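You operate a simulated robot arm through the tools that you are given. There is no shell and no other tool. Be economical: measure what you need, move in short steps, check, and stop when the job is done.

Carry out the task below with a simulated robot arm. There is one attempt and no reset: what you move stays moved.

TASK
Check bar 27 and rack it by the grade shown.
Fine: switch the checker on and leave it on.

It is judged by the outcome, as a careful person would: the job done as asked, and still so three seconds after it is handed in. It fails if anything else is knocked over, pushed out of place, dropped, spilled or broken.

THE ROBOT
A 6-joint arm with a two-finger parallel gripper, fixed in place. Base frame: the origin is at the foot of the arm, x ahead of it, y to its left, z up; the work surface is at about z = 0. Lengths are in m, angles in degrees, forces in N, time in s.
With the tool pointing down near the work surface it reaches from about 0.14 to 0.58 m from the base axis. Its first joint turns from -66.0 to 66.0 degrees. Payload 2.1 kg.
Tool frame: the origin (TCP) lies between the finger pads and is the grasp point; the fingertips stand 0.03 m ahead of it; z points along the fingers, y is the line along which they close. The gripper opens to 0.094 m. The fingers are 0.028 m wide and 0.01 m thick; the gripper's body (0.05 by 0.096 m) begins 0.055 m behind the TCP.
Orientation is that of the tool frame in the base frame, as [roll, pitch, yaw] about the fixed x, y, z axes, in that order (R = Rz(yaw) Ry(pitch) Rx(roll)). With the fingers straight down and closing along the base's y, the tool's x points along the base's -x, its y along +y and its z along -z.

THE INTERFACE
- The arm moves only by the tool move_arm. Its arguments are lists of equal length, an entry for each row: "claw": the gripper command, from -1 (shut) to 1 (fully open), values between in proportion; "travel": the shift along the tool's x, y, z in units of 40 mm (1.0 is 40 mm), a list of three; "dr": the turn, a rotation vector about the tool's x, y, z in units of 5 degrees (1.0 is 5 degrees), a list of three. In form: {"claw": [claw, ...], "travel": [[dx, dy, dz], ...], "dr": [[ax, ay, az], ...]}. A call has 1 to 12 rows; each row shifts and turns the commanded pose from where the row before left it, along the tool's axes as they then stand. A call with a number of a shift or a turn outside -1 to 1 is refused whole. A row lasts 0.2 s, in which the tool goes at most 0.05 m and 8.6 degrees; a call with a longer step from one row to the next is refused whole, and so is a gripper value outside its range. A pose out of reach is approached as far as the arm can. The call stops where the force on the tool passes 70 N (or 10 N more than at its start, if that is more) or the arm is blocked; 0.2 s more then pass. The fingers move at their own pace (about 0.072 m/s each) and stop on an object; they squeeze with about 34 N. The grip force told is the motor's: it shows also when the fingers shut on nothing. Time passes only in rows, and 0.2 s behind the last, so rows that do not move let the fingers close. It gives the time, the measured TCP pose, the force on the tool (base axes), the opening and the grip force at its end, in the units of the frame above (readings bear some noise).
- Cameras (640 x 400 px; columns grow to the right, rows downward): "scene" is fixed at [0.0656, -0.382, 0.4883]; the picture's right is [0.68, -0.74, 0.00], its down [-0.39, -0.36, -0.85] and it looks along [0.62, 0.57, -0.53] (base axes); focal length 247 px, centre (320, 200). "wrist" rides on the gripper at [-0.037, 0, -0.058] in the tool frame; the picture's right is [0.00, -1.00, 0.00], its down [0.97, 0.00, -0.24] and it looks along [0.24, 0.00, 0.97] (tool axes); focal length 218 px, centre (320, 200).
- snapshot(camera): a new picture of that camera. No time passes.
- probe_pixels(camera, pixels): for up to 12 pixels [column, row] of the newest picture of that camera ("zoom" is the newest enlarged one), the place [x, y, z] in the base frame of the surface seen there, good to about 0.003 m. No time passes.
- close_up(camera, box): a new picture of the part [left, top, right, bottom] of that camera's present view, enlarged. No time passes.
- sign_off(): hands the job in; it is judged then, once.

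Work in short steps. Measure before you move; look again where a grasp or a placing could have gone wrong, and mend it. You have 80 turns and 34 pictures in all, the two below and enlarged ones among them. Open the gripper and draw the arm clear of the work before you hand the job in, unless the task says otherwise; then end with one line.

The tools are called after ">>>" as name(argument=value, ...) on one line, values as JSON. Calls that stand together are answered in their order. move_arm: Moves the arm, as the interface text tells. Its arguments: {"type":"object","properties":{"claw":{"type":"array"},"travel":{"type":"array"},"dr":{"type":"array"}},"required":["claw","travel","dr"]} The other tools are called the same way: snapshot (camera) takes a picture; probe_pixels (camera, pixels) gives the place of the surface under pixels of a picture; close_up (camera, box) takes an enlarged picture of a part of a camera's view; sign_off () hands the job in.

At the start:

```text
t: 0.0
eef_pos: [0.246, -0.1265, 0.3727]
orientation: [-180.0, 0.0, 179.9]
ft_force: [0.0, 0.8, 0.7]
finger_gap: 0.094
finger_force: 0.1
```

scene: 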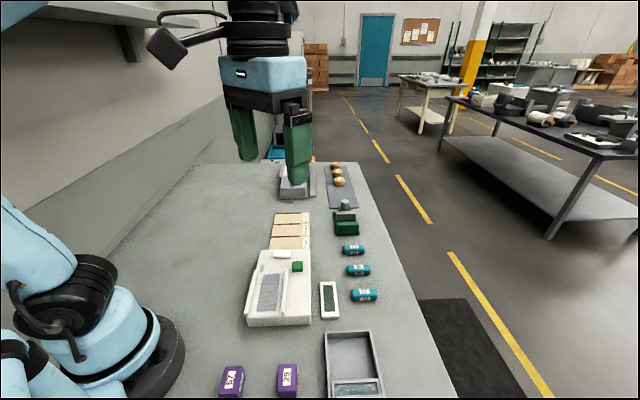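
wrist: 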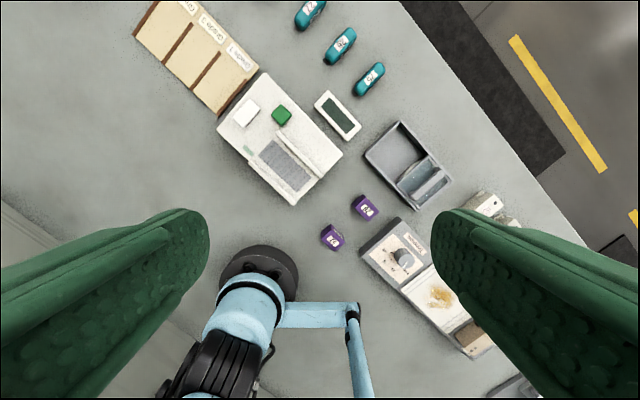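

The scene shows a checker with a tray rack at its far side, teal cylinders, purple blocks and more. I take close-ups to read the labels.

>>> close_up(camera="wrist", box=[130, 0, 370, 150])

>>> close_up(camera="wrist", box=[290, 0, 450, 100])

>>> close_up(camera="wrist", box=[210, 70, 450, 220])

>>> close_up(camera="wrist", box=[300, 180, 540, 330])

>>> close_up(camera="scene", box=[220, 190, 400, 302])

```text
2.67 times, centred on (250, 75) of wrist
```

zoom: 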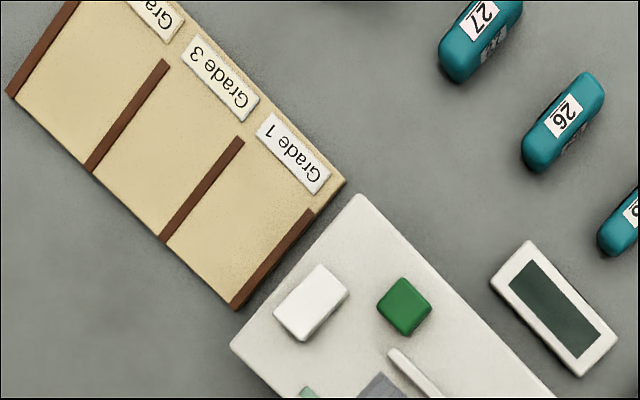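

```text
4.00 times, centred on (370, 50) of wrist
```

zoom: 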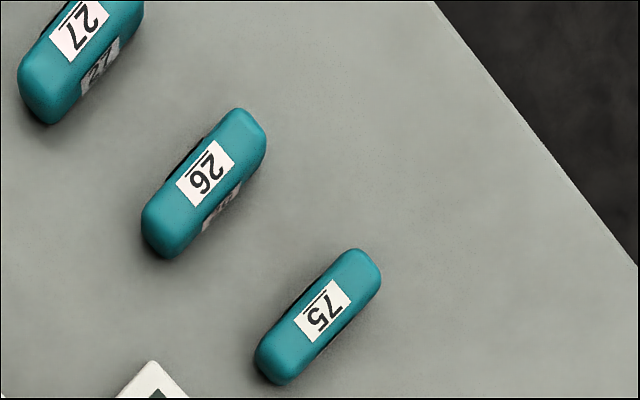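

```text
2.67 times, centred on (330, 145) of wrist
```

zoom: 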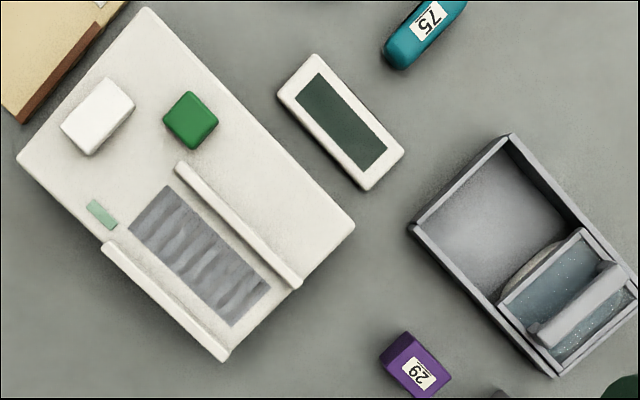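

```text
2.67 times, centred on (420, 255) of wrist
```

zoom: 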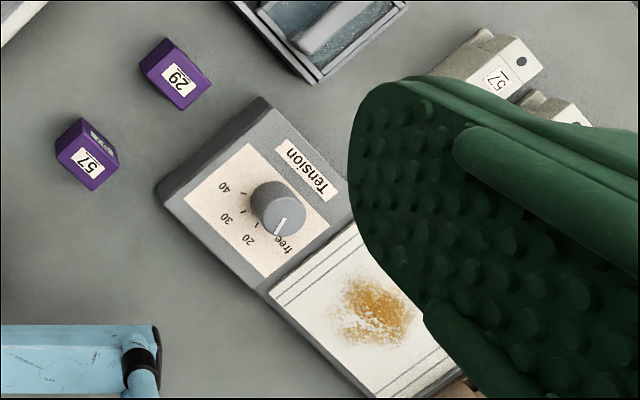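

```text
3.56 times, centred on (310, 246) of scene
```

zoom: 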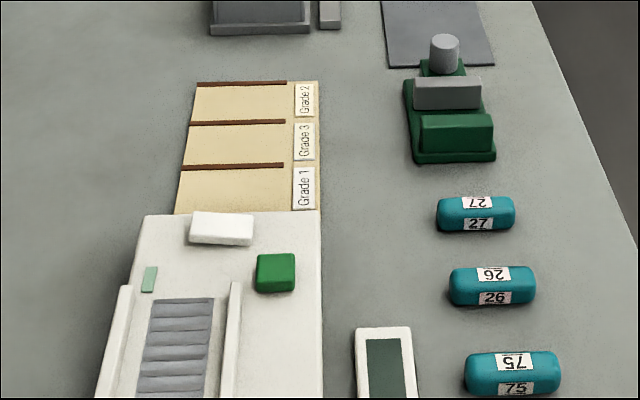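

Bar 27 is the far teal bar, at zoom (476,213). I measure the bar, the checker, the display and the rack.

>>> probe_pixels(camera="zoom", pixels=[[476, 202], [440, 208], [513, 205], [476, 228], [275, 262], [222, 220], [148, 280], [180, 350], [235, 300], [128, 290], [235, 190], [230, 146]])

>>> probe_pixels(camera="wrist", pixels=[[262, 75], [219, 130], [343, 154], [292, 204], [259, 150], [307, 170], [278, 132], [323, 176], [250, 163], [295, 204], [281, 115], [284, 165]])

>>> probe_pixels(camera="wrist", pixels=[[245, 113], [248, 150], [337, 115], [160, 5], [218, 113], [255, 70], [247, 82], [190, 65], [220, 85], [205, 75], [310, 12], [340, 46]])

```text
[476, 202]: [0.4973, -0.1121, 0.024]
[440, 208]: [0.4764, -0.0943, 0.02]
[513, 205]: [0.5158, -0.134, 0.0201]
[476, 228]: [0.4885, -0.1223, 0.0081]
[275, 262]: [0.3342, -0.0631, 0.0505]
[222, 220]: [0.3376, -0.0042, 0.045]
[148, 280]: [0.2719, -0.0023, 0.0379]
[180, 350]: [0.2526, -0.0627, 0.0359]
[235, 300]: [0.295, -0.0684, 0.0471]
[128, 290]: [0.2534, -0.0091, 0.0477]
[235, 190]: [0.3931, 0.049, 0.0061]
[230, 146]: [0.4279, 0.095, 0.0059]
```

```text
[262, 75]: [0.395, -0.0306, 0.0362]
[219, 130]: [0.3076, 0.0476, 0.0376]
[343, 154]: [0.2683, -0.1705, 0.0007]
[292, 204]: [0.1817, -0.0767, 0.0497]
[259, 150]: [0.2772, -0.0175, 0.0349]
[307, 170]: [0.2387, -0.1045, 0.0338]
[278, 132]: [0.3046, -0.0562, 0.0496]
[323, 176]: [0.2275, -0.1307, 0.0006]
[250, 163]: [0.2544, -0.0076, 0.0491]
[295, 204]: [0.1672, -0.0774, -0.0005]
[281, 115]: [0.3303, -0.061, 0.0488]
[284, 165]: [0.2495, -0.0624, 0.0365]
```

```text
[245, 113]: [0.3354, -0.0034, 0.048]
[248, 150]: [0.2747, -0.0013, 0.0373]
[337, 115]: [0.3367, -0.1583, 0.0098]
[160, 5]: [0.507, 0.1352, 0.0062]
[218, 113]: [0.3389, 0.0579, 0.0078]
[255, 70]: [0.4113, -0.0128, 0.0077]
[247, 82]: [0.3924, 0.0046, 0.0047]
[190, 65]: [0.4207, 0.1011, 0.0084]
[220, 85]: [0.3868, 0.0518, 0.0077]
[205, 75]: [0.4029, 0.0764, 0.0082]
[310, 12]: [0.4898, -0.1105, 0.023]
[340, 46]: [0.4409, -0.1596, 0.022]
```

Bar 27 is centred near (0.496,-0.115) and the checker bed near (0.26,-0.05). I move above the checker for a closer look.

>>> move_arm(claw=[1, 1, 1, 1, 1], travel=[[-0.37, 0.434, 0.6], [-0.37, 0.434, 0.6], [-0.37, 0.434, 0.6], [-0.37, 0.434, 0.6], [-0.37, 0.434, 0.6]], dr=[[0, 0, 0], [0, 0, 0], [0, 0, 0], [0, 0, 0], [0, 0, 0]])

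>>> snapshot(camera="wrist")

```text
t: 1.2
eef_pos: [0.3219, -0.0402, 0.2518]
orientation: [-180.0, 0.1, 179.9]
ft_force: [-0.3, 0.1, -0.3]
finger_gap: 0.0939
finger_force: 0.1
```

```text
26 pictures are left
```

wrist: 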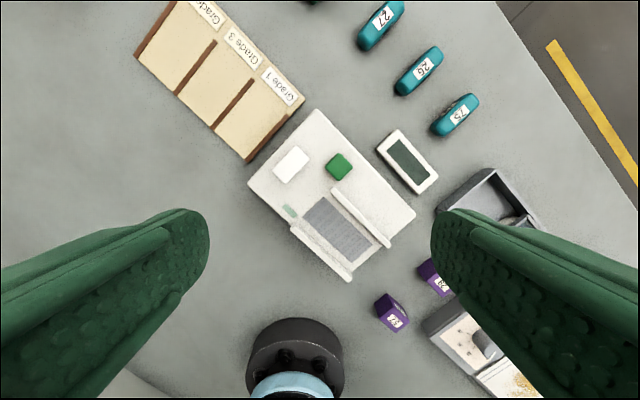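

>>> close_up(camera="wrist", box=[240, 100, 440, 290])

>>> close_up(camera="scene", box=[236, 240, 346, 330])

```text
2.11 times, centred on (340, 195) of wrist
```

zoom: 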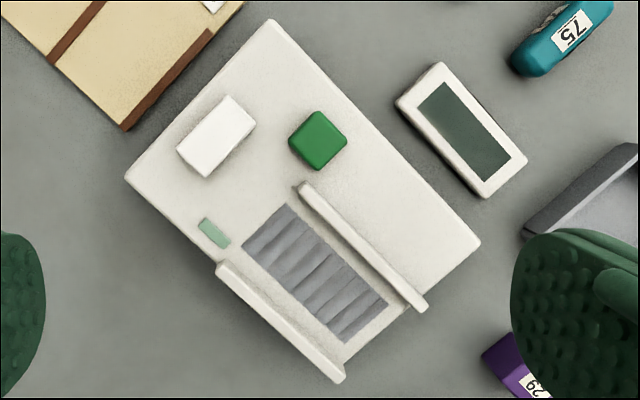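

```text
4.44 times, centred on (291, 285) of scene
```

zoom: 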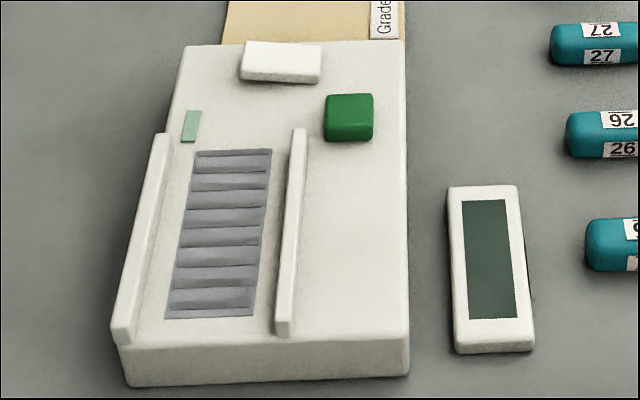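

Next I measure the rails, the bed, the buttons and the bar from this nearer view.

>>> probe_pixels(camera="wrist", pixels=[[333, 190], [388, 243], [293, 225], [348, 276], [327, 200], [304, 217], [368, 239], [350, 259], [336, 228], [339, 167], [291, 164], [289, 211]])

>>> probe_pixels(camera="zoom", pixels=[[222, 238], [220, 165], [215, 300], [300, 145], [284, 320], [158, 150], [122, 325], [349, 105], [280, 55], [350, 300], [280, 70], [192, 125]])

>>> probe_pixels(camera="wrist", pixels=[[397, 5], [364, 45], [380, 24], [298, 98], [250, 158], [214, 42], [177, 92], [252, 80], [214, 127], [170, 3], [137, 55], [235, 105]])

```text
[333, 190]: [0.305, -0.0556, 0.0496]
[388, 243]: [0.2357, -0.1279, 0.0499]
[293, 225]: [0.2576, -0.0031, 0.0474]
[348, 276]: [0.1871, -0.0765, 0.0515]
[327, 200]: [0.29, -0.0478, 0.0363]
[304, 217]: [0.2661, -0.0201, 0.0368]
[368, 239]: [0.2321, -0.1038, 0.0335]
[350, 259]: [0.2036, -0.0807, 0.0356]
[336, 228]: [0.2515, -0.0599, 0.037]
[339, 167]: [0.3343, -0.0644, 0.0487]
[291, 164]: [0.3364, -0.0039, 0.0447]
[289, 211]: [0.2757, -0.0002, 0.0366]
```

```text
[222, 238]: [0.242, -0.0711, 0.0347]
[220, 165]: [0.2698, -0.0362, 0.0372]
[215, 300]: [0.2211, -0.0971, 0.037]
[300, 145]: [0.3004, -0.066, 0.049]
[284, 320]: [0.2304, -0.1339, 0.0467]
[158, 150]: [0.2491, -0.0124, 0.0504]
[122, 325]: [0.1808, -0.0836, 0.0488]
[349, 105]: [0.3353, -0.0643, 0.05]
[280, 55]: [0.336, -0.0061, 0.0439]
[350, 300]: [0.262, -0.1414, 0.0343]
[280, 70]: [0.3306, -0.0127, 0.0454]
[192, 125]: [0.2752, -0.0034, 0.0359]
```

```text
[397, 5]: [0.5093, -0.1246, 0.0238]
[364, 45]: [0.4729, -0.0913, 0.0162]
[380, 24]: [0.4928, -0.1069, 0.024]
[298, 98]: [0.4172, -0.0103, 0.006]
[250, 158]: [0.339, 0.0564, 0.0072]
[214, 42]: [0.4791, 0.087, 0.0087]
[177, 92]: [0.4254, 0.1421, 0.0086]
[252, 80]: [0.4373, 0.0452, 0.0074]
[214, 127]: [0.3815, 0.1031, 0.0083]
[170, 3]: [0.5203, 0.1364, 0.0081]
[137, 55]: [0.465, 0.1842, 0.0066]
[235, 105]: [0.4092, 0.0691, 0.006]
```

The bar lies parallel to the checker's short side, and the 0.037 x 0.08 m bed is sized for a bar laid along the rails. I close the fingers, hover over the green button at about (0.335,-0.064) and look closer before pressing.

>>> move_arm(claw=[-1, -1, -1, -1], travel=[[-0.08, -0.15, 0.75], [-0.08, -0.15, 0.75], [-0.08, -0.15, 0.75], [-0.08, -0.15, 0.75]], dr=[[0, 0, 0], [0, 0, 0], [0, 0, 0], [0, 0, 0]])

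>>> snapshot(camera="wrist")

```text
t: 2.2
eef_pos: [0.333, -0.064, 0.1314]
orientation: [179.9, 0.0, 179.9]
ft_force: [0.3, -0.2, 0.1]
finger_gap: 0.0
finger_force: 33.3
```

```text
23 pictures are left
```

wrist: 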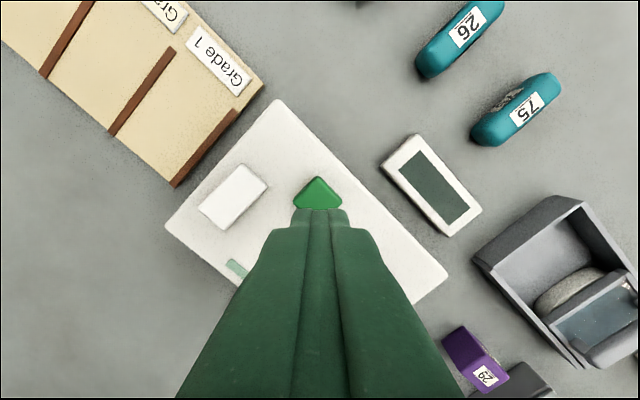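

The green button is under the fingertips. I descend to just above it, then press in small steps.

>>> move_arm(claw=[-1, -1, -1, -1], travel=[[-0.05, 0, 0.6], [0, 0, 0.5], [0, 0, 0.1], [0, 0, 0.1]], dr=[[0, 0, 0], [0, 0, 0], [0, 0, 0], [0, 0, 0]])

>>> close_up(camera="scene", box=[236, 200, 386, 330])

```text
t: 3.2
eef_pos: [0.3365, -0.0637, 0.0799]
orientation: [180.0, 0.0, 179.9]
ft_force: [-0.1, 0.4, 0.6]
finger_gap: 0.0001
finger_force: 32.7
```

```text
3.08 times, centred on (311, 265) of scene
```

zoom: 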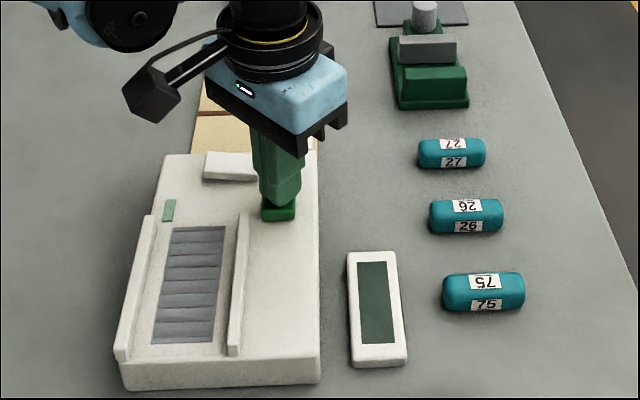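

Tips are at the button top with no force yet. I press on 2 mm at a time, watching the force.

>>> move_arm(claw=[-1, -1], travel=[[0, 0, 0.05], [0, 0, 0.05]], dr=[[0, 0, 0], [0, 0, 0]])

```text
t: 3.8
eef_pos: [0.3358, -0.0636, 0.0764]
orientation: [-179.9, 0.1, 180.0]
ft_force: [0.6, 0.3, 1.3]
finger_gap: 0.0002
finger_force: 33.0
```

>>> move_arm(claw=[-1, -1], travel=[[0, 0, 0.05], [0, 0, 0.05]], dr=[[0, 0, 0], [0, 0, 0]])

>>> close_up(camera="scene", box=[236, 200, 386, 330])

```text
t: 4.4
eef_pos: [0.336, -0.0638, 0.0722]
orientation: [-180.0, 0.0, -180.0]
ft_force: [0.4, -1.8, 3.6]
finger_gap: 0.0002
finger_force: 33.3
```

```text
3.08 times, centred on (311, 265) of scene
```

zoom: 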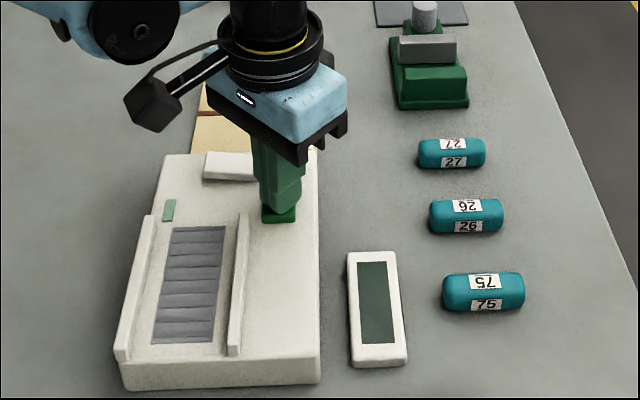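

The button is yielding with a spring force, and neither lamp nor display has changed. I press further.

>>> move_arm(claw=[-1, -1, -1], travel=[[0, 0, 0.05], [0, 0, 0.05], [0, 0, 0]], dr=[[0, 0, 0], [0, 0, 0], [0, 0, 0]])

>>> close_up(camera="scene", box=[236, 200, 386, 330])

```text
t: 5.2
eef_pos: [0.3354, -0.0638, 0.069]
orientation: [180.0, -0.1, 179.9]
ft_force: [1.2, -5.5, 25.9]
finger_gap: 0.0002
finger_force: 33.1
```

```text
3.08 times, centred on (311, 265) of scene
```

zoom: 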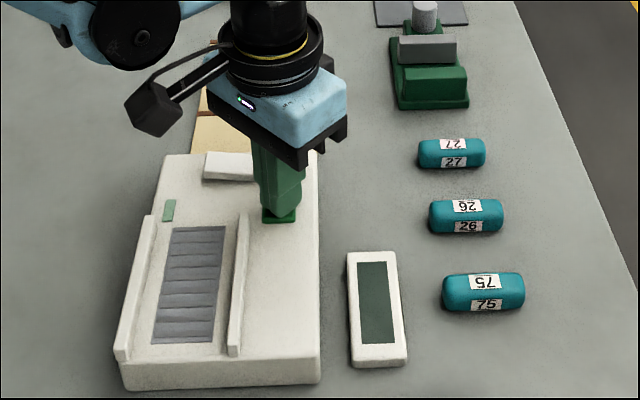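

The button has bottomed out at 26 N. I lift off and look at the lamp and display.

>>> move_arm(claw=[-1, -1, -1], travel=[[0, 0, -0.3], [0, 0, -0.7], [0, 0, -0.7]], dr=[[0, 0, 0], [0, 0, 0], [0, 0, 0]])

>>> close_up(camera="scene", box=[236, 220, 366, 330])

```text
t: 6.0
eef_pos: [0.3354, -0.0642, 0.1374]
orientation: [-180.0, 0.0, 180.0]
ft_force: [0.0, 0.2, 0.7]
finger_gap: 0.0
finger_force: 33.3
```

```text
3.64 times, centred on (301, 275) of scene
```

zoom: 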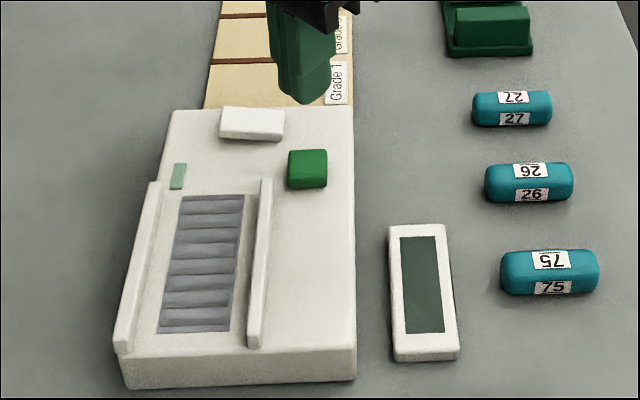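

No change: green looks like a momentary check button, so the white block at zoom (252,122) may be the power rocker. I probe its tilt.

>>> probe_pixels(camera="zoom", pixels=[[226, 122], [226, 112], [238, 118], [252, 113], [252, 120], [252, 128], [265, 122], [280, 115], [278, 128], [225, 130], [277, 137], [179, 175]])

>>> close_up(camera="scene", box=[270, 240, 320, 280])

```text
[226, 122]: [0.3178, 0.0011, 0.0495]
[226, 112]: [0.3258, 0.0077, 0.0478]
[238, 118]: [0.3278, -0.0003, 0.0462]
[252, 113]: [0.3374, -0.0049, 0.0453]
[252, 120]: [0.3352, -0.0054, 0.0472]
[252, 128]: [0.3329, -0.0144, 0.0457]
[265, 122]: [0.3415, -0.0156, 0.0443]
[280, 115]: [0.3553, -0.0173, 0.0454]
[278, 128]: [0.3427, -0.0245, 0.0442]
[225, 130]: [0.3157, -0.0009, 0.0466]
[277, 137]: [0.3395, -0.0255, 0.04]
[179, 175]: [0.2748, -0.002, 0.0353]
```

```text
10.00 times, centred on (295, 260) of scene
```

zoom: 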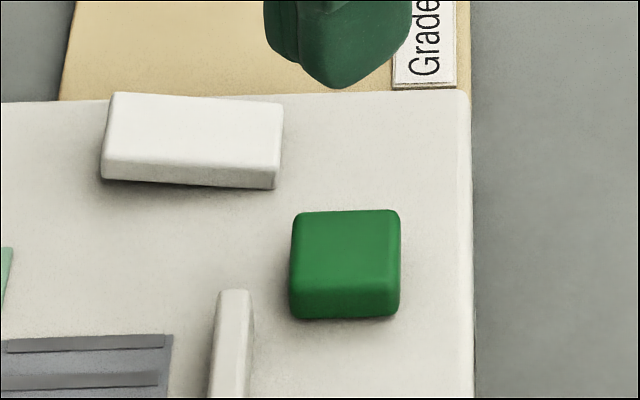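

The white block is tilted, with its left end, near (0.322,0.004), high. It is a rocker, so I press that high end.

>>> move_arm(claw=[-1, -1, -1, -1, -1, -1], travel=[[0.21, 0.89, 0], [0.21, 0.89, 0], [0, 0, 0.75], [0, 0, 0.68], [0, 0, 0.1], [0, 0, 0.05]], dr=[[0, 0, 0], [0, 0, 0], [0, 0, 0], [0, 0, 0], [0, 0, 0], [0, 0, 0]])

>>> close_up(camera="scene", box=[236, 220, 366, 330])

```text
t: 7.4
eef_pos: [0.318, 0.0089, 0.0757]
orientation: [179.9, -0.3, -180.0]
ft_force: [-3.2, 2.0, 24.7]
finger_gap: 0.0001
finger_force: 32.9
stopped in row 6: the force on the tool passed its limit (the readings are from after the stop); the commanded pose is now the measured one
```

```text
3.64 times, centred on (301, 275) of scene
```

zoom: 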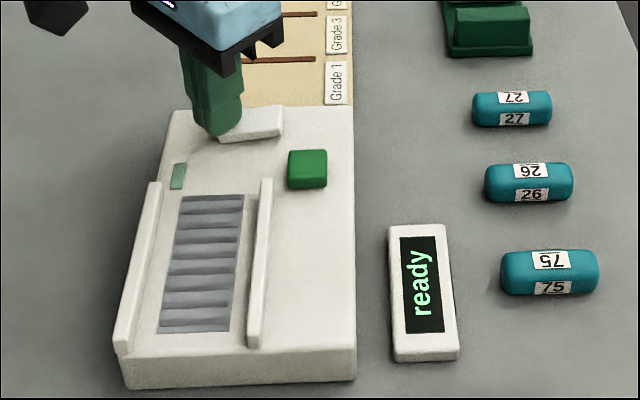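

The display reads "ready" and the rocker has flipped. I rise, move over bar 27 and open and turn the gripper.

>>> move_arm(claw=[-1, -1, 0, 1, 1, 1, 1, 1, 1, 1, 1, 1], travel=[[0, 0, -1], [0, 0, -1], [-0.89, -0.62, 0], [-0.89, -0.62, 0], [-0.89, -0.62, 0], [-0.89, -0.62, 0], [-0.89, -0.62, 0], [0, 0, 0], [0, 0, 0], [0, 0, 0], [0, 0, 0], [0, 0, 0]], dr=[[0, 0, 0], [0, 0, 0], [0, 0, 0], [0, 0, 0], [0, 0, 0], [0, 0, 0], [0, 0, 0], [0, 0, 1], [0, 0, 1], [0, 0, 1], [0, 0, 1], [0, 0, 1]])

>>> move_arm(claw=[1, 1, 1, 1], travel=[[0, 0, 0], [0, 0, 0], [0, 0, 0], [0, 0, 0]], dr=[[0, 0, 1], [0, 0, 1], [0, 0, 1], [0, 0, 1]])

>>> snapshot(camera="wrist")

```text
t: 10.0
eef_pos: [0.4968, -0.115, 0.1523]
orientation: [-180.0, -0.3, 155.0]
ft_force: [-1.3, 0.3, -0.2]
finger_gap: 0.0939
finger_force: 0.0
```

```text
t: 11.0
eef_pos: [0.4971, -0.1154, 0.1536]
orientation: [-179.9, -0.2, 134.9]
ft_force: [0.0, -0.2, 0.2]
finger_gap: 0.0938
finger_force: 0.1
```

```text
16 pictures are left
```

wrist: 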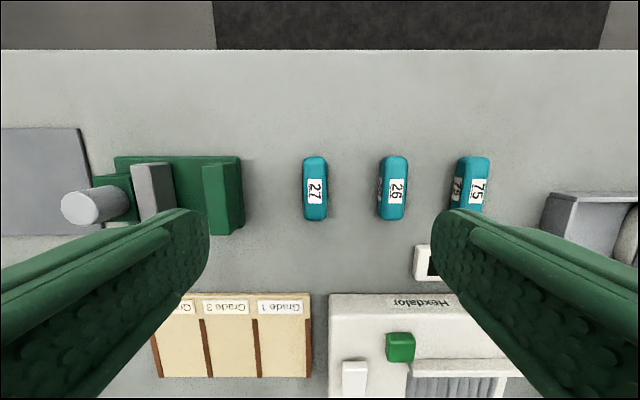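

Bar 27 sits at (315,188) between the fixture and bar 26. I probe it to get exact offsets.

>>> probe_pixels(camera="wrist", pixels=[[315, 188], [315, 160], [314, 216], [304, 188], [325, 188], [315, 220], [315, 157], [380, 188], [242, 190], [393, 188]])

>>> probe_pixels(camera="wrist", pixels=[[311, 310], [259, 330], [258, 377], [312, 377], [259, 320], [205, 320], [206, 377], [285, 312], [285, 376], [158, 377], [308, 320], [282, 345]])

```text
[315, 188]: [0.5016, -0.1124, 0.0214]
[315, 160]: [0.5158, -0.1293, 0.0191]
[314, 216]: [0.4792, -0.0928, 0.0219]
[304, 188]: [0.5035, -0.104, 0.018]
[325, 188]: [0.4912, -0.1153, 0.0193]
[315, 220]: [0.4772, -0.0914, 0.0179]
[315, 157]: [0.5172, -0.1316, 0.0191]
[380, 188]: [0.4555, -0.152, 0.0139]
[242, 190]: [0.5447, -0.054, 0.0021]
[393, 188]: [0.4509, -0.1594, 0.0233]
```

```text
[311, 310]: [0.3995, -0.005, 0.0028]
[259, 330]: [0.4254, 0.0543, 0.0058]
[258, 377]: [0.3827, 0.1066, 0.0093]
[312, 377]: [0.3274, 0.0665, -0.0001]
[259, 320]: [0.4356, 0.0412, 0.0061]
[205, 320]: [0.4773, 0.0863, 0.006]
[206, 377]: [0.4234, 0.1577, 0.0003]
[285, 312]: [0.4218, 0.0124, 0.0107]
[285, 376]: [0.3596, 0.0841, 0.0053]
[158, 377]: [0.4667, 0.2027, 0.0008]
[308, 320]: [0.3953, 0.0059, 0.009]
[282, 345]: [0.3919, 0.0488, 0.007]
```

The bar centre is (0.4972,-0.1113), about 0.058 m long and 0.022 m high. I narrow the opening to 0.05 m, centre, descend to TCP z 0.035 and close.

>>> move_arm(claw=[0.1, 0.1, 0.1, 0.1, 0.1, 0.1], travel=[[0.07, 0.07, 0], [0, 0, 0], [0, 0, 0.9], [0, 0, 0.9], [0, 0, 0.8], [0, 0, 0.36]], dr=[[0, 0, 0], [0, 0, 0], [0, 0, 0], [0, 0, 0], [0, 0, 0], [0, 0, 0]])

>>> move_arm(claw=[-1, -1, -1, -1], travel=[[0, 0, 0], [0, 0, 0], [0, 0, 0], [0, 0, 0]], dr=[[0, 0, 0], [0, 0, 0], [0, 0, 0], [0, 0, 0]])

```text
t: 12.4
eef_pos: [0.4961, -0.1106, 0.0342]
orientation: [-179.9, -0.3, 135.0]
ft_force: [1.3, -0.6, 0.3]
finger_gap: 0.0516
finger_force: 0.1
```

```text
t: 13.4
eef_pos: [0.4968, -0.1108, 0.0351]
orientation: [-179.9, -0.3, 135.1]
ft_force: [-0.6, 0.5, 0.1]
finger_gap: 0.0205
finger_force: 33.9
```

The bar is gripped at a 20.5 mm gap. I lift, carry it over the bed and turn it along the rails.

>>> move_arm(claw=[-1, -1, -1, -1, -1, -1, -1, -1, -1, -1], travel=[[0, 0, -1], [0, 0, -1], [0, 0, -1], [0.748, -0.514, 0], [0.748, -0.514, 0], [0.748, -0.514, 0], [0.748, -0.514, 0], [0.748, -0.514, 0], [0.748, -0.514, 0], [0.748, -0.514, 0]], dr=[[0, 0, 0], [0, 0, 0], [0, 0, 0], [0, 0, 0], [0, 0, 0], [0, 0, 0], [0, 0, 0], [0, 0, 0], [0, 0, 0], [0, 0, 0]])

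>>> move_arm(claw=[-1, -1, -1, -1, -1, -1, -1, -1, -1, -1], travel=[[0, 0, 0], [0, 0, 0], [0, 0, 0], [0, 0, 0], [0, 0, 0], [0, 0, 0], [0, 0, 0], [0, 0, 0], [0, 0, 0], [0, 0, 0]], dr=[[0, 0, -1], [0, 0, -1], [0, 0, -1], [0, 0, -1], [0, 0, -1], [0, 0, -1], [0, 0, -1], [0, 0, -1], [0, 0, -1], [0, 0, -1]])

>>> move_arm(claw=[-1, -1, -1, -1, -1, -1, -1, -1, -1], travel=[[0, 0, 0], [0, 0, 0], [0, 0, 0], [0, 0, 0], [0, 0, 0], [0, 0, 0], [0, 0, 0], [0, 0, 0], [0, 0, 0]], dr=[[0, 0, -1], [0, 0, -1], [0, 0, -1], [0, 0, -1], [0, 0, -1], [0, 0, -1], [0, 0, -1], [0, 0, -1], [0, 0, -0.2]])

>>> snapshot(camera="wrist")

```text
t: 15.6
eef_pos: [0.2471, -0.0652, 0.1567]
orientation: [-179.9, -0.3, 135.0]
ft_force: [0.3, 0.6, -0.2]
finger_gap: 0.0204
finger_force: 33.7
```

```text
t: 17.8
eef_pos: [0.2456, -0.0656, 0.1562]
orientation: [179.8, -0.3, -174.8]
ft_force: [1.2, 1.0, -1.0]
finger_gap: 0.021
finger_force: 34.3
```

```text
t: 19.8
eef_pos: [0.2474, -0.0656, 0.1566]
orientation: [179.8, 0.0, -133.9]
ft_force: [0.1, -0.3, -0.2]
finger_gap: 0.0206
finger_force: 33.6
```

```text
15 pictures are left
```

wrist: 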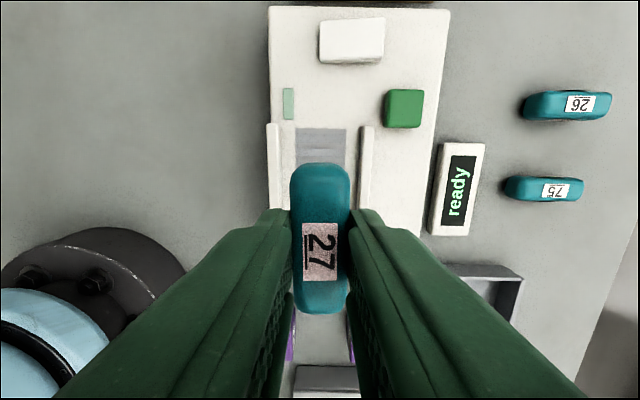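

Bar 27 is aligned with the rails, over the bed. I lower it to just above the rollers.

>>> move_arm(claw=[-1, -1, -1, -1, -1], travel=[[0, 0, 0.8], [0, 0, 0.8], [0, 0, 0.4], [0, 0, 0.08], [0, 0, 0.05]], dr=[[0, 0, 0], [0, 0, 0], [0, 0, 0], [0, 0, 0], [0, 0, 0]])

>>> close_up(camera="scene", box=[216, 220, 366, 335])

```text
t: 21.0
eef_pos: [0.2462, -0.0649, 0.0706]
orientation: [179.7, -0.2, -133.9]
ft_force: [0.0, 0.5, 0.5]
finger_gap: 0.0206
finger_force: 34.4
```

```text
3.48 times, centred on (291, 278) of scene
```

zoom: 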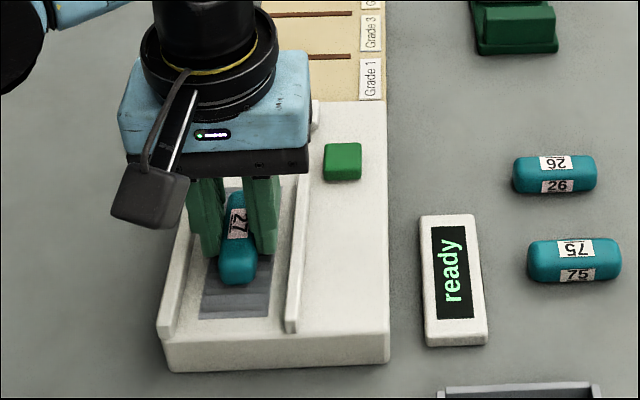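

The bar is between the rails with no contact force yet. I go down in 1 mm steps.

>>> move_arm(claw=[-1, -1], travel=[[0, 0, 0.025], [0, 0, 0]], dr=[[0, 0, 0], [0, 0, 0]])

>>> move_arm(claw=[-1, -1], travel=[[0, 0, 0.025], [0, 0, 0]], dr=[[0, 0, 0], [0, 0, 0]])

```text
t: 21.6
eef_pos: [0.2457, -0.0649, 0.0705]
orientation: [179.7, 0.0, -133.9]
ft_force: [0.1, -0.4, -0.1]
finger_gap: 0.0207
finger_force: 33.9
```

```text
t: 22.2
eef_pos: [0.2456, -0.0645, 0.0685]
orientation: [179.7, -0.1, -134.0]
ft_force: [-1.2, 0.3, 7.2]
finger_gap: 0.0206
finger_force: 34.2
```

Contact at 7 N. I release to a partial opening inside the rails, then rise.

>>> move_arm(claw=[-0.3, -0.3, -0.3, -0.3, -0.3, -0.3], travel=[[0, 0, 0], [0, 0, 0], [0, 0, -0.5], [0, 0, -0.7], [0, 0, -0.7], [0, 0, 0]], dr=[[0, 0, 0], [0, 0, 0], [0, 0, 0], [0, 0, 0], [0, 0, 0], [0, 0, 0]])

>>> snapshot(camera="wrist")

```text
t: 23.6
eef_pos: [0.2463, -0.0662, 0.1459]
orientation: [179.7, -0.1, -133.9]
ft_force: [0.0, 0.1, 0.6]
finger_gap: 0.0329
finger_force: 0.0
```

```text
13 pictures are left
```

wrist: 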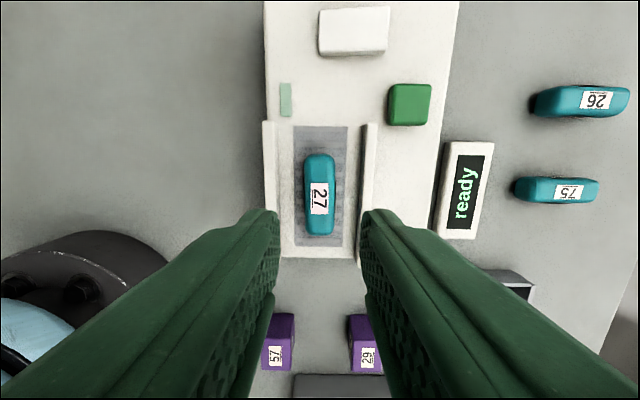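

The bar lies on the bed and the display still says "ready". I close the fingers and press the green check button.

>>> move_arm(claw=[-1, -1, -1, -1, -1, -1, -1, -1], travel=[[-0.53, -0.522, 0], [-0.53, -0.522, 0], [-0.53, -0.522, 0], [0, 0, 0.8], [0, 0, 0.75], [0, 0, 0.15], [0, 0, 0.15], [0, 0, 0.05]], dr=[[0, 0, 0], [0, 0, 0], [0, 0, 0], [0, 0, 0], [0, 0, 0], [0, 0, 0], [0, 0, 0], [0, 0, 0]])

>>> close_up(camera="scene", box=[216, 220, 366, 335])

```text
t: 25.4
eef_pos: [0.3351, -0.0627, 0.0681]
orientation: [179.8, -0.2, -133.9]
ft_force: [-3.0, 1.1, 27.0]
finger_gap: 0.0
finger_force: 32.9
```

```text
3.48 times, centred on (291, 278) of scene
```

zoom: 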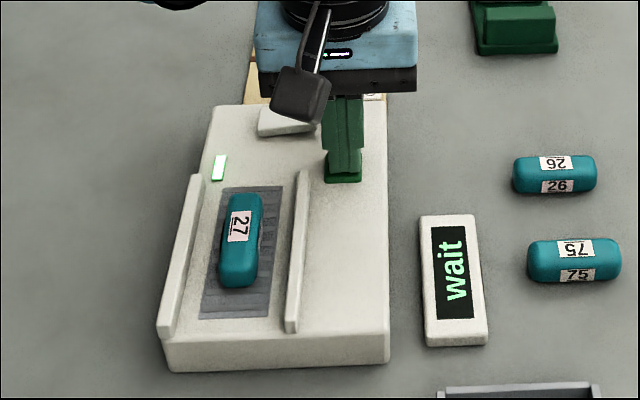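

The display shows "wait" and the lamp is lit. I lift off and let time pass.

>>> move_arm(claw=[-1, -1, -1, -1, -1, -1, -1, -1, -1, -1, -1, -1], travel=[[0, 0, -0.3], [0, 0, -0.7], [0, 0, -0.9], [0, 0, 0], [0, 0, 0], [0, 0, 0], [0, 0, 0], [0, 0, 0], [0, 0, 0], [0, 0, 0], [0, 0, 0], [0, 0, 0]], dr=[[0, 0, 0], [0, 0, 0], [0, 0, 0], [0, 0, 0], [0, 0, 0], [0, 0, 0], [0, 0, 0], [0, 0, 0], [0, 0, 0], [0, 0, 0], [0, 0, 0], [0, 0, 0]])

>>> close_up(camera="scene", box=[216, 220, 366, 335])

```text
t: 28.0
eef_pos: [0.3358, -0.0642, 0.1455]
orientation: [179.7, -0.1, -133.8]
ft_force: [0.5, 0.1, 0.2]
finger_gap: 0.0
finger_force: 32.9
```

```text
3.48 times, centred on (291, 278) of scene
```

zoom: 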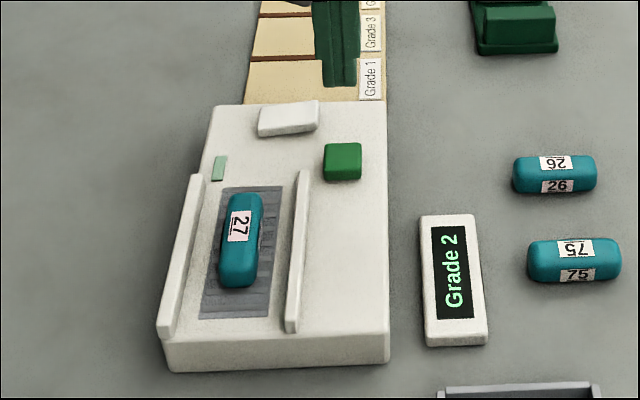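

Grade 2. I return over the bar with the fingers at 33 mm, descend and grip it.

>>> move_arm(claw=[-0.3, -0.3, -0.3, -0.3, -0.3, -0.3, -0.3], travel=[[0.528, 0.53, 0], [0.528, 0.53, 0], [0.528, 0.53, 0], [0, 0, 0], [0, 0, 0.6], [0, 0, 0], [0, 0, 0]], dr=[[0, 0, 0], [0, 0, 0], [0, 0, 0], [0, 0, 0], [0, 0, 0], [0, 0, 0], [0, 0, 0]])

>>> snapshot(camera="wrist")

```text
t: 29.6
eef_pos: [0.2466, -0.0644, 0.1217]
orientation: [179.6, 0.0, -133.9]
ft_force: [-0.1, 0.6, -0.6]
finger_gap: 0.033
finger_force: 0.0
```

```text
10 pictures are left
```

wrist: 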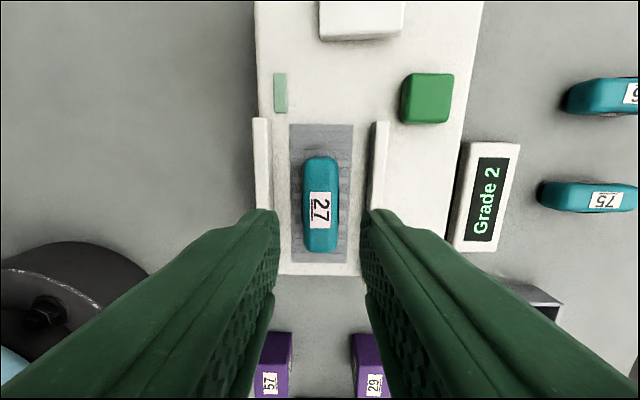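

Centred on the bar. I descend to z 0.0695 and grip.

>>> move_arm(claw=[-0.3, -0.3, -0.3, -0.3, -1, -1, -1], travel=[[0, 0, 0.7], [0, 0, 0.5], [0, 0, 0.1], [0, 0, 0], [0, 0, 0], [0, 0, 0], [0, 0, 0]], dr=[[0, 0, 0], [0, 0, 0], [0, 0, 0], [0, 0, 0], [0, 0, 0], [0, 0, 0], [0, 0, 0]])

```text
t: 31.2
eef_pos: [0.2464, -0.0644, 0.0683]
orientation: [179.7, -0.1, -133.8]
ft_force: [0.1, 0.1, -0.6]
finger_gap: 0.0209
finger_force: 33.2
```

Gripped. I lift and carry the bar over the Grade 2 slot, which is centred near (0.473,0.137), then turn it parallel to the dividers.

>>> move_arm(claw=[-1, -1, -1, -1, -1, -1, -1, -1, -1, -1, -1], travel=[[0, 0, -0.75], [0, 0, -0.75], [0, 0, -0.9], [-0.944, -0.075, 0], [-0.944, -0.075, 0], [-0.944, -0.075, 0], [-0.944, -0.075, 0], [-0.944, -0.075, 0], [-0.944, -0.075, 0], [-0.944, -0.075, 0], [-0.944, -0.075, 0]], dr=[[0, 0, 0], [0, 0, 0], [0, 0, 0], [0, 0, 0], [0, 0, 0], [0, 0, 0], [0, 0, 0], [0, 0, 0], [0, 0, 0], [0, 0, 0], [0, 0, 0]])

>>> move_arm(claw=[-1, -1, -1, -1, -1, -1, -1, -1, -1, -1], travel=[[0, 0, 0], [0, 0, 0], [0, 0, 0], [0, 0, 0], [0, 0, 0], [0, 0, 0], [0, 0, 0], [0, 0, 0], [0, 0, 0], [0, 0, 0]], dr=[[0, 0, 1], [0, 0, 1], [0, 0, 1], [0, 0, 1], [0, 0, 1], [0, 0, 1], [0, 0, 1], [0, 0, 1], [0, 0, 1], [0, 0, 1]])

>>> move_arm(claw=[-1, -1, -1, -1, -1, -1, -1, -1, -1], travel=[[0, 0, 0], [0, 0, 0], [0, 0, 0], [0, 0, 0], [0, 0, 0], [0, 0, 0], [0, 0, 0], [0, 0, 0], [0, 0, 0]], dr=[[0, 0, 1], [0, 0, 1], [0, 0, 1], [0, 0, 1], [0, 0, 1], [0, 0, 1], [0, 0, 1], [0, 0, 1], [0, 0, 0.3]])

>>> snapshot(camera="wrist")

>>> snapshot(camera="scene")

```text
t: 33.6
eef_pos: [0.4744, 0.1349, 0.1648]
orientation: [179.7, -0.1, -134.1]
ft_force: [0.0, -0.4, 0.2]
finger_gap: 0.0209
finger_force: 33.8
```

```text
t: 35.8
eef_pos: [0.4735, 0.1358, 0.1644]
orientation: [179.8, -0.2, 175.8]
ft_force: [0.2, 0.2, -0.7]
finger_gap: 0.0207
finger_force: 34.0
```

```text
t: 37.8
eef_pos: [0.4731, 0.1371, 0.1656]
orientation: [-179.9, -0.4, 134.4]
ft_force: [0.0, -0.3, -0.7]
finger_gap: 0.0206
finger_force: 33.6
```

```text
9 pictures are left
```

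wrist: 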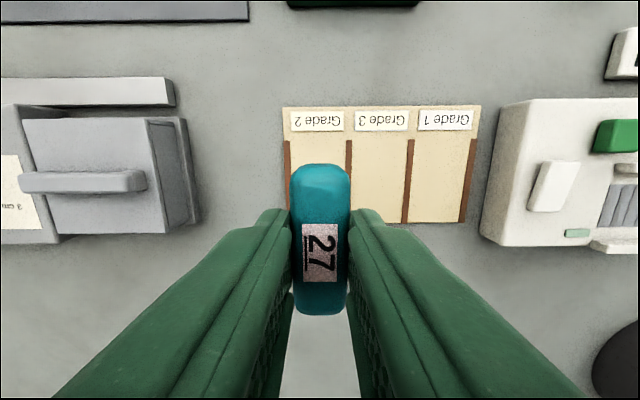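

```text
8 pictures are left
```

scene: 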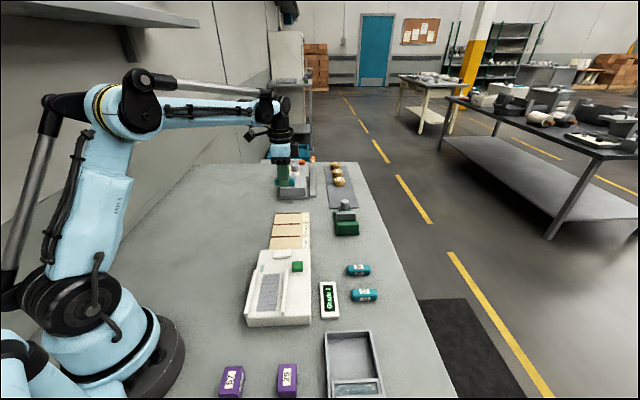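

The bar is over the Grade 2 slot, whose dividers are at columns 287 and 348. I probe the slot and the grey box at the left for clearance.

>>> probe_pixels(camera="wrist", pixels=[[287, 150], [286, 195], [348, 150], [407, 150], [407, 215], [318, 145], [317, 120], [196, 200], [172, 90], [185, 170], [378, 220], [407, 222]])

```text
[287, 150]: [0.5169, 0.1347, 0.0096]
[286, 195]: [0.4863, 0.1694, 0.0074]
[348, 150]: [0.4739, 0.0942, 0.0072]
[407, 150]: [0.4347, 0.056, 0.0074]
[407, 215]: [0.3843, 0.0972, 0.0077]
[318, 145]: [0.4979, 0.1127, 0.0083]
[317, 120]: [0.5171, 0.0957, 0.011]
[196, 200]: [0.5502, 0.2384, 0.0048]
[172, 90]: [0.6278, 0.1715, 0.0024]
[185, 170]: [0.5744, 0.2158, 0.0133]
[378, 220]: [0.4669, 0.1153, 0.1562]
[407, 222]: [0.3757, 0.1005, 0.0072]
```

The TCP is centred in the slot, and the grey box is over 0.1 m away sideways. I lower to just above the rack floor.

>>> move_arm(claw=[-1, -1, -1, -1, -1, -1], travel=[[0, 0, 0.9], [0, 0, 0.9], [0, 0, 0.9], [0, 0, 0.3], [0, 0, 0.05], [0, 0, 0]], dr=[[0, 0, 0], [0, 0, 0], [0, 0, 0], [0, 0, 0], [0, 0, 0], [0, 0, 0]])

>>> move_arm(claw=[-1, -1], travel=[[0, 0, 0.03], [0, 0, 0]], dr=[[0, 0, 0], [0, 0, 0]])

```text
t: 39.2
eef_pos: [0.4728, 0.1365, 0.043]
orientation: [-179.9, -0.2, 134.5]
ft_force: [0.3, 0.0, -0.3]
finger_gap: 0.0207
finger_force: 34.7
```

```text
t: 39.8
eef_pos: [0.4721, 0.1366, 0.0412]
orientation: [-179.9, -0.3, 134.6]
ft_force: [-0.5, -0.1, -1.0]
finger_gap: 0.0208
finger_force: 33.9
```

>>> move_arm(claw=[-1, -1], travel=[[0, 0, 0.03], [0, 0, 0]], dr=[[0, 0, 0], [0, 0, 0]])

>>> move_arm(claw=[-1, -1], travel=[[0, 0, 0.03], [0, 0, 0]], dr=[[0, 0, 0], [0, 0, 0]])

```text
t: 40.4
eef_pos: [0.4724, 0.1358, 0.039]
orientation: [-180.0, -0.3, 134.6]
ft_force: [0.2, 0.4, 0.2]
finger_gap: 0.0203
finger_force: 34.1
```

```text
t: 41.0
eef_pos: [0.4725, 0.1364, 0.039]
orientation: [-179.9, -0.1, 134.6]
ft_force: [-0.7, 0.0, 14.6]
finger_gap: 0.0206
finger_force: 34.2
```

The bar is down on the rack floor. I release it, rise and draw back.

>>> move_arm(claw=[-0.35, -0.35, -0.35, -0.35, -0.35, 0, 1, 1], travel=[[0, 0, 0], [0, 0, 0], [0, 0, -0.5], [0, 0, -0.9], [0, 0, -0.9], [0, 0, -0.9], [0.5, 0, 0], [0.5, 0, 0]], dr=[[0, 0, 0], [0, 0, 0], [0, 0, 0], [0, 0, 0], [0, 0, 0], [0, 0, 0], [0, 0, 0], [0, 0, 0]])

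>>> snapshot(camera="wrist")

>>> close_up(camera="scene", box=[220, 190, 400, 320])

```text
t: 42.8
eef_pos: [0.4436, 0.1655, 0.167]
orientation: [-180.0, -0.3, 134.6]
ft_force: [0.1, 0.2, -0.6]
finger_gap: 0.0942
finger_force: 0.1
```

```text
7 pictures are left
```

wrist: 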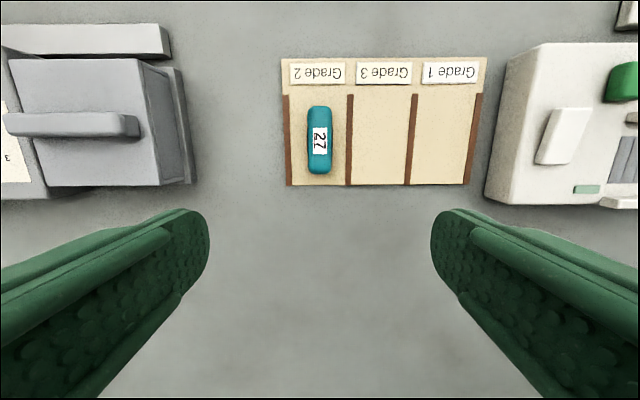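

```text
3.08 times, centred on (310, 255) of scene
```

zoom: 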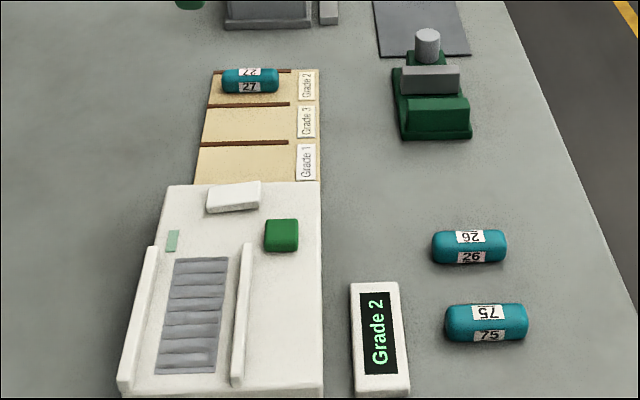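

Bar 27 rests in the Grade 2 slot, the checker is still on, and the open gripper is clear at z 0.167. I hand the job in.

>>> sign_off()

```text
The job is handed in.
```

Bar 27 was checked as Grade 2 and placed in the Grade 2 slot of the rack; the checker is switched on and was left on.
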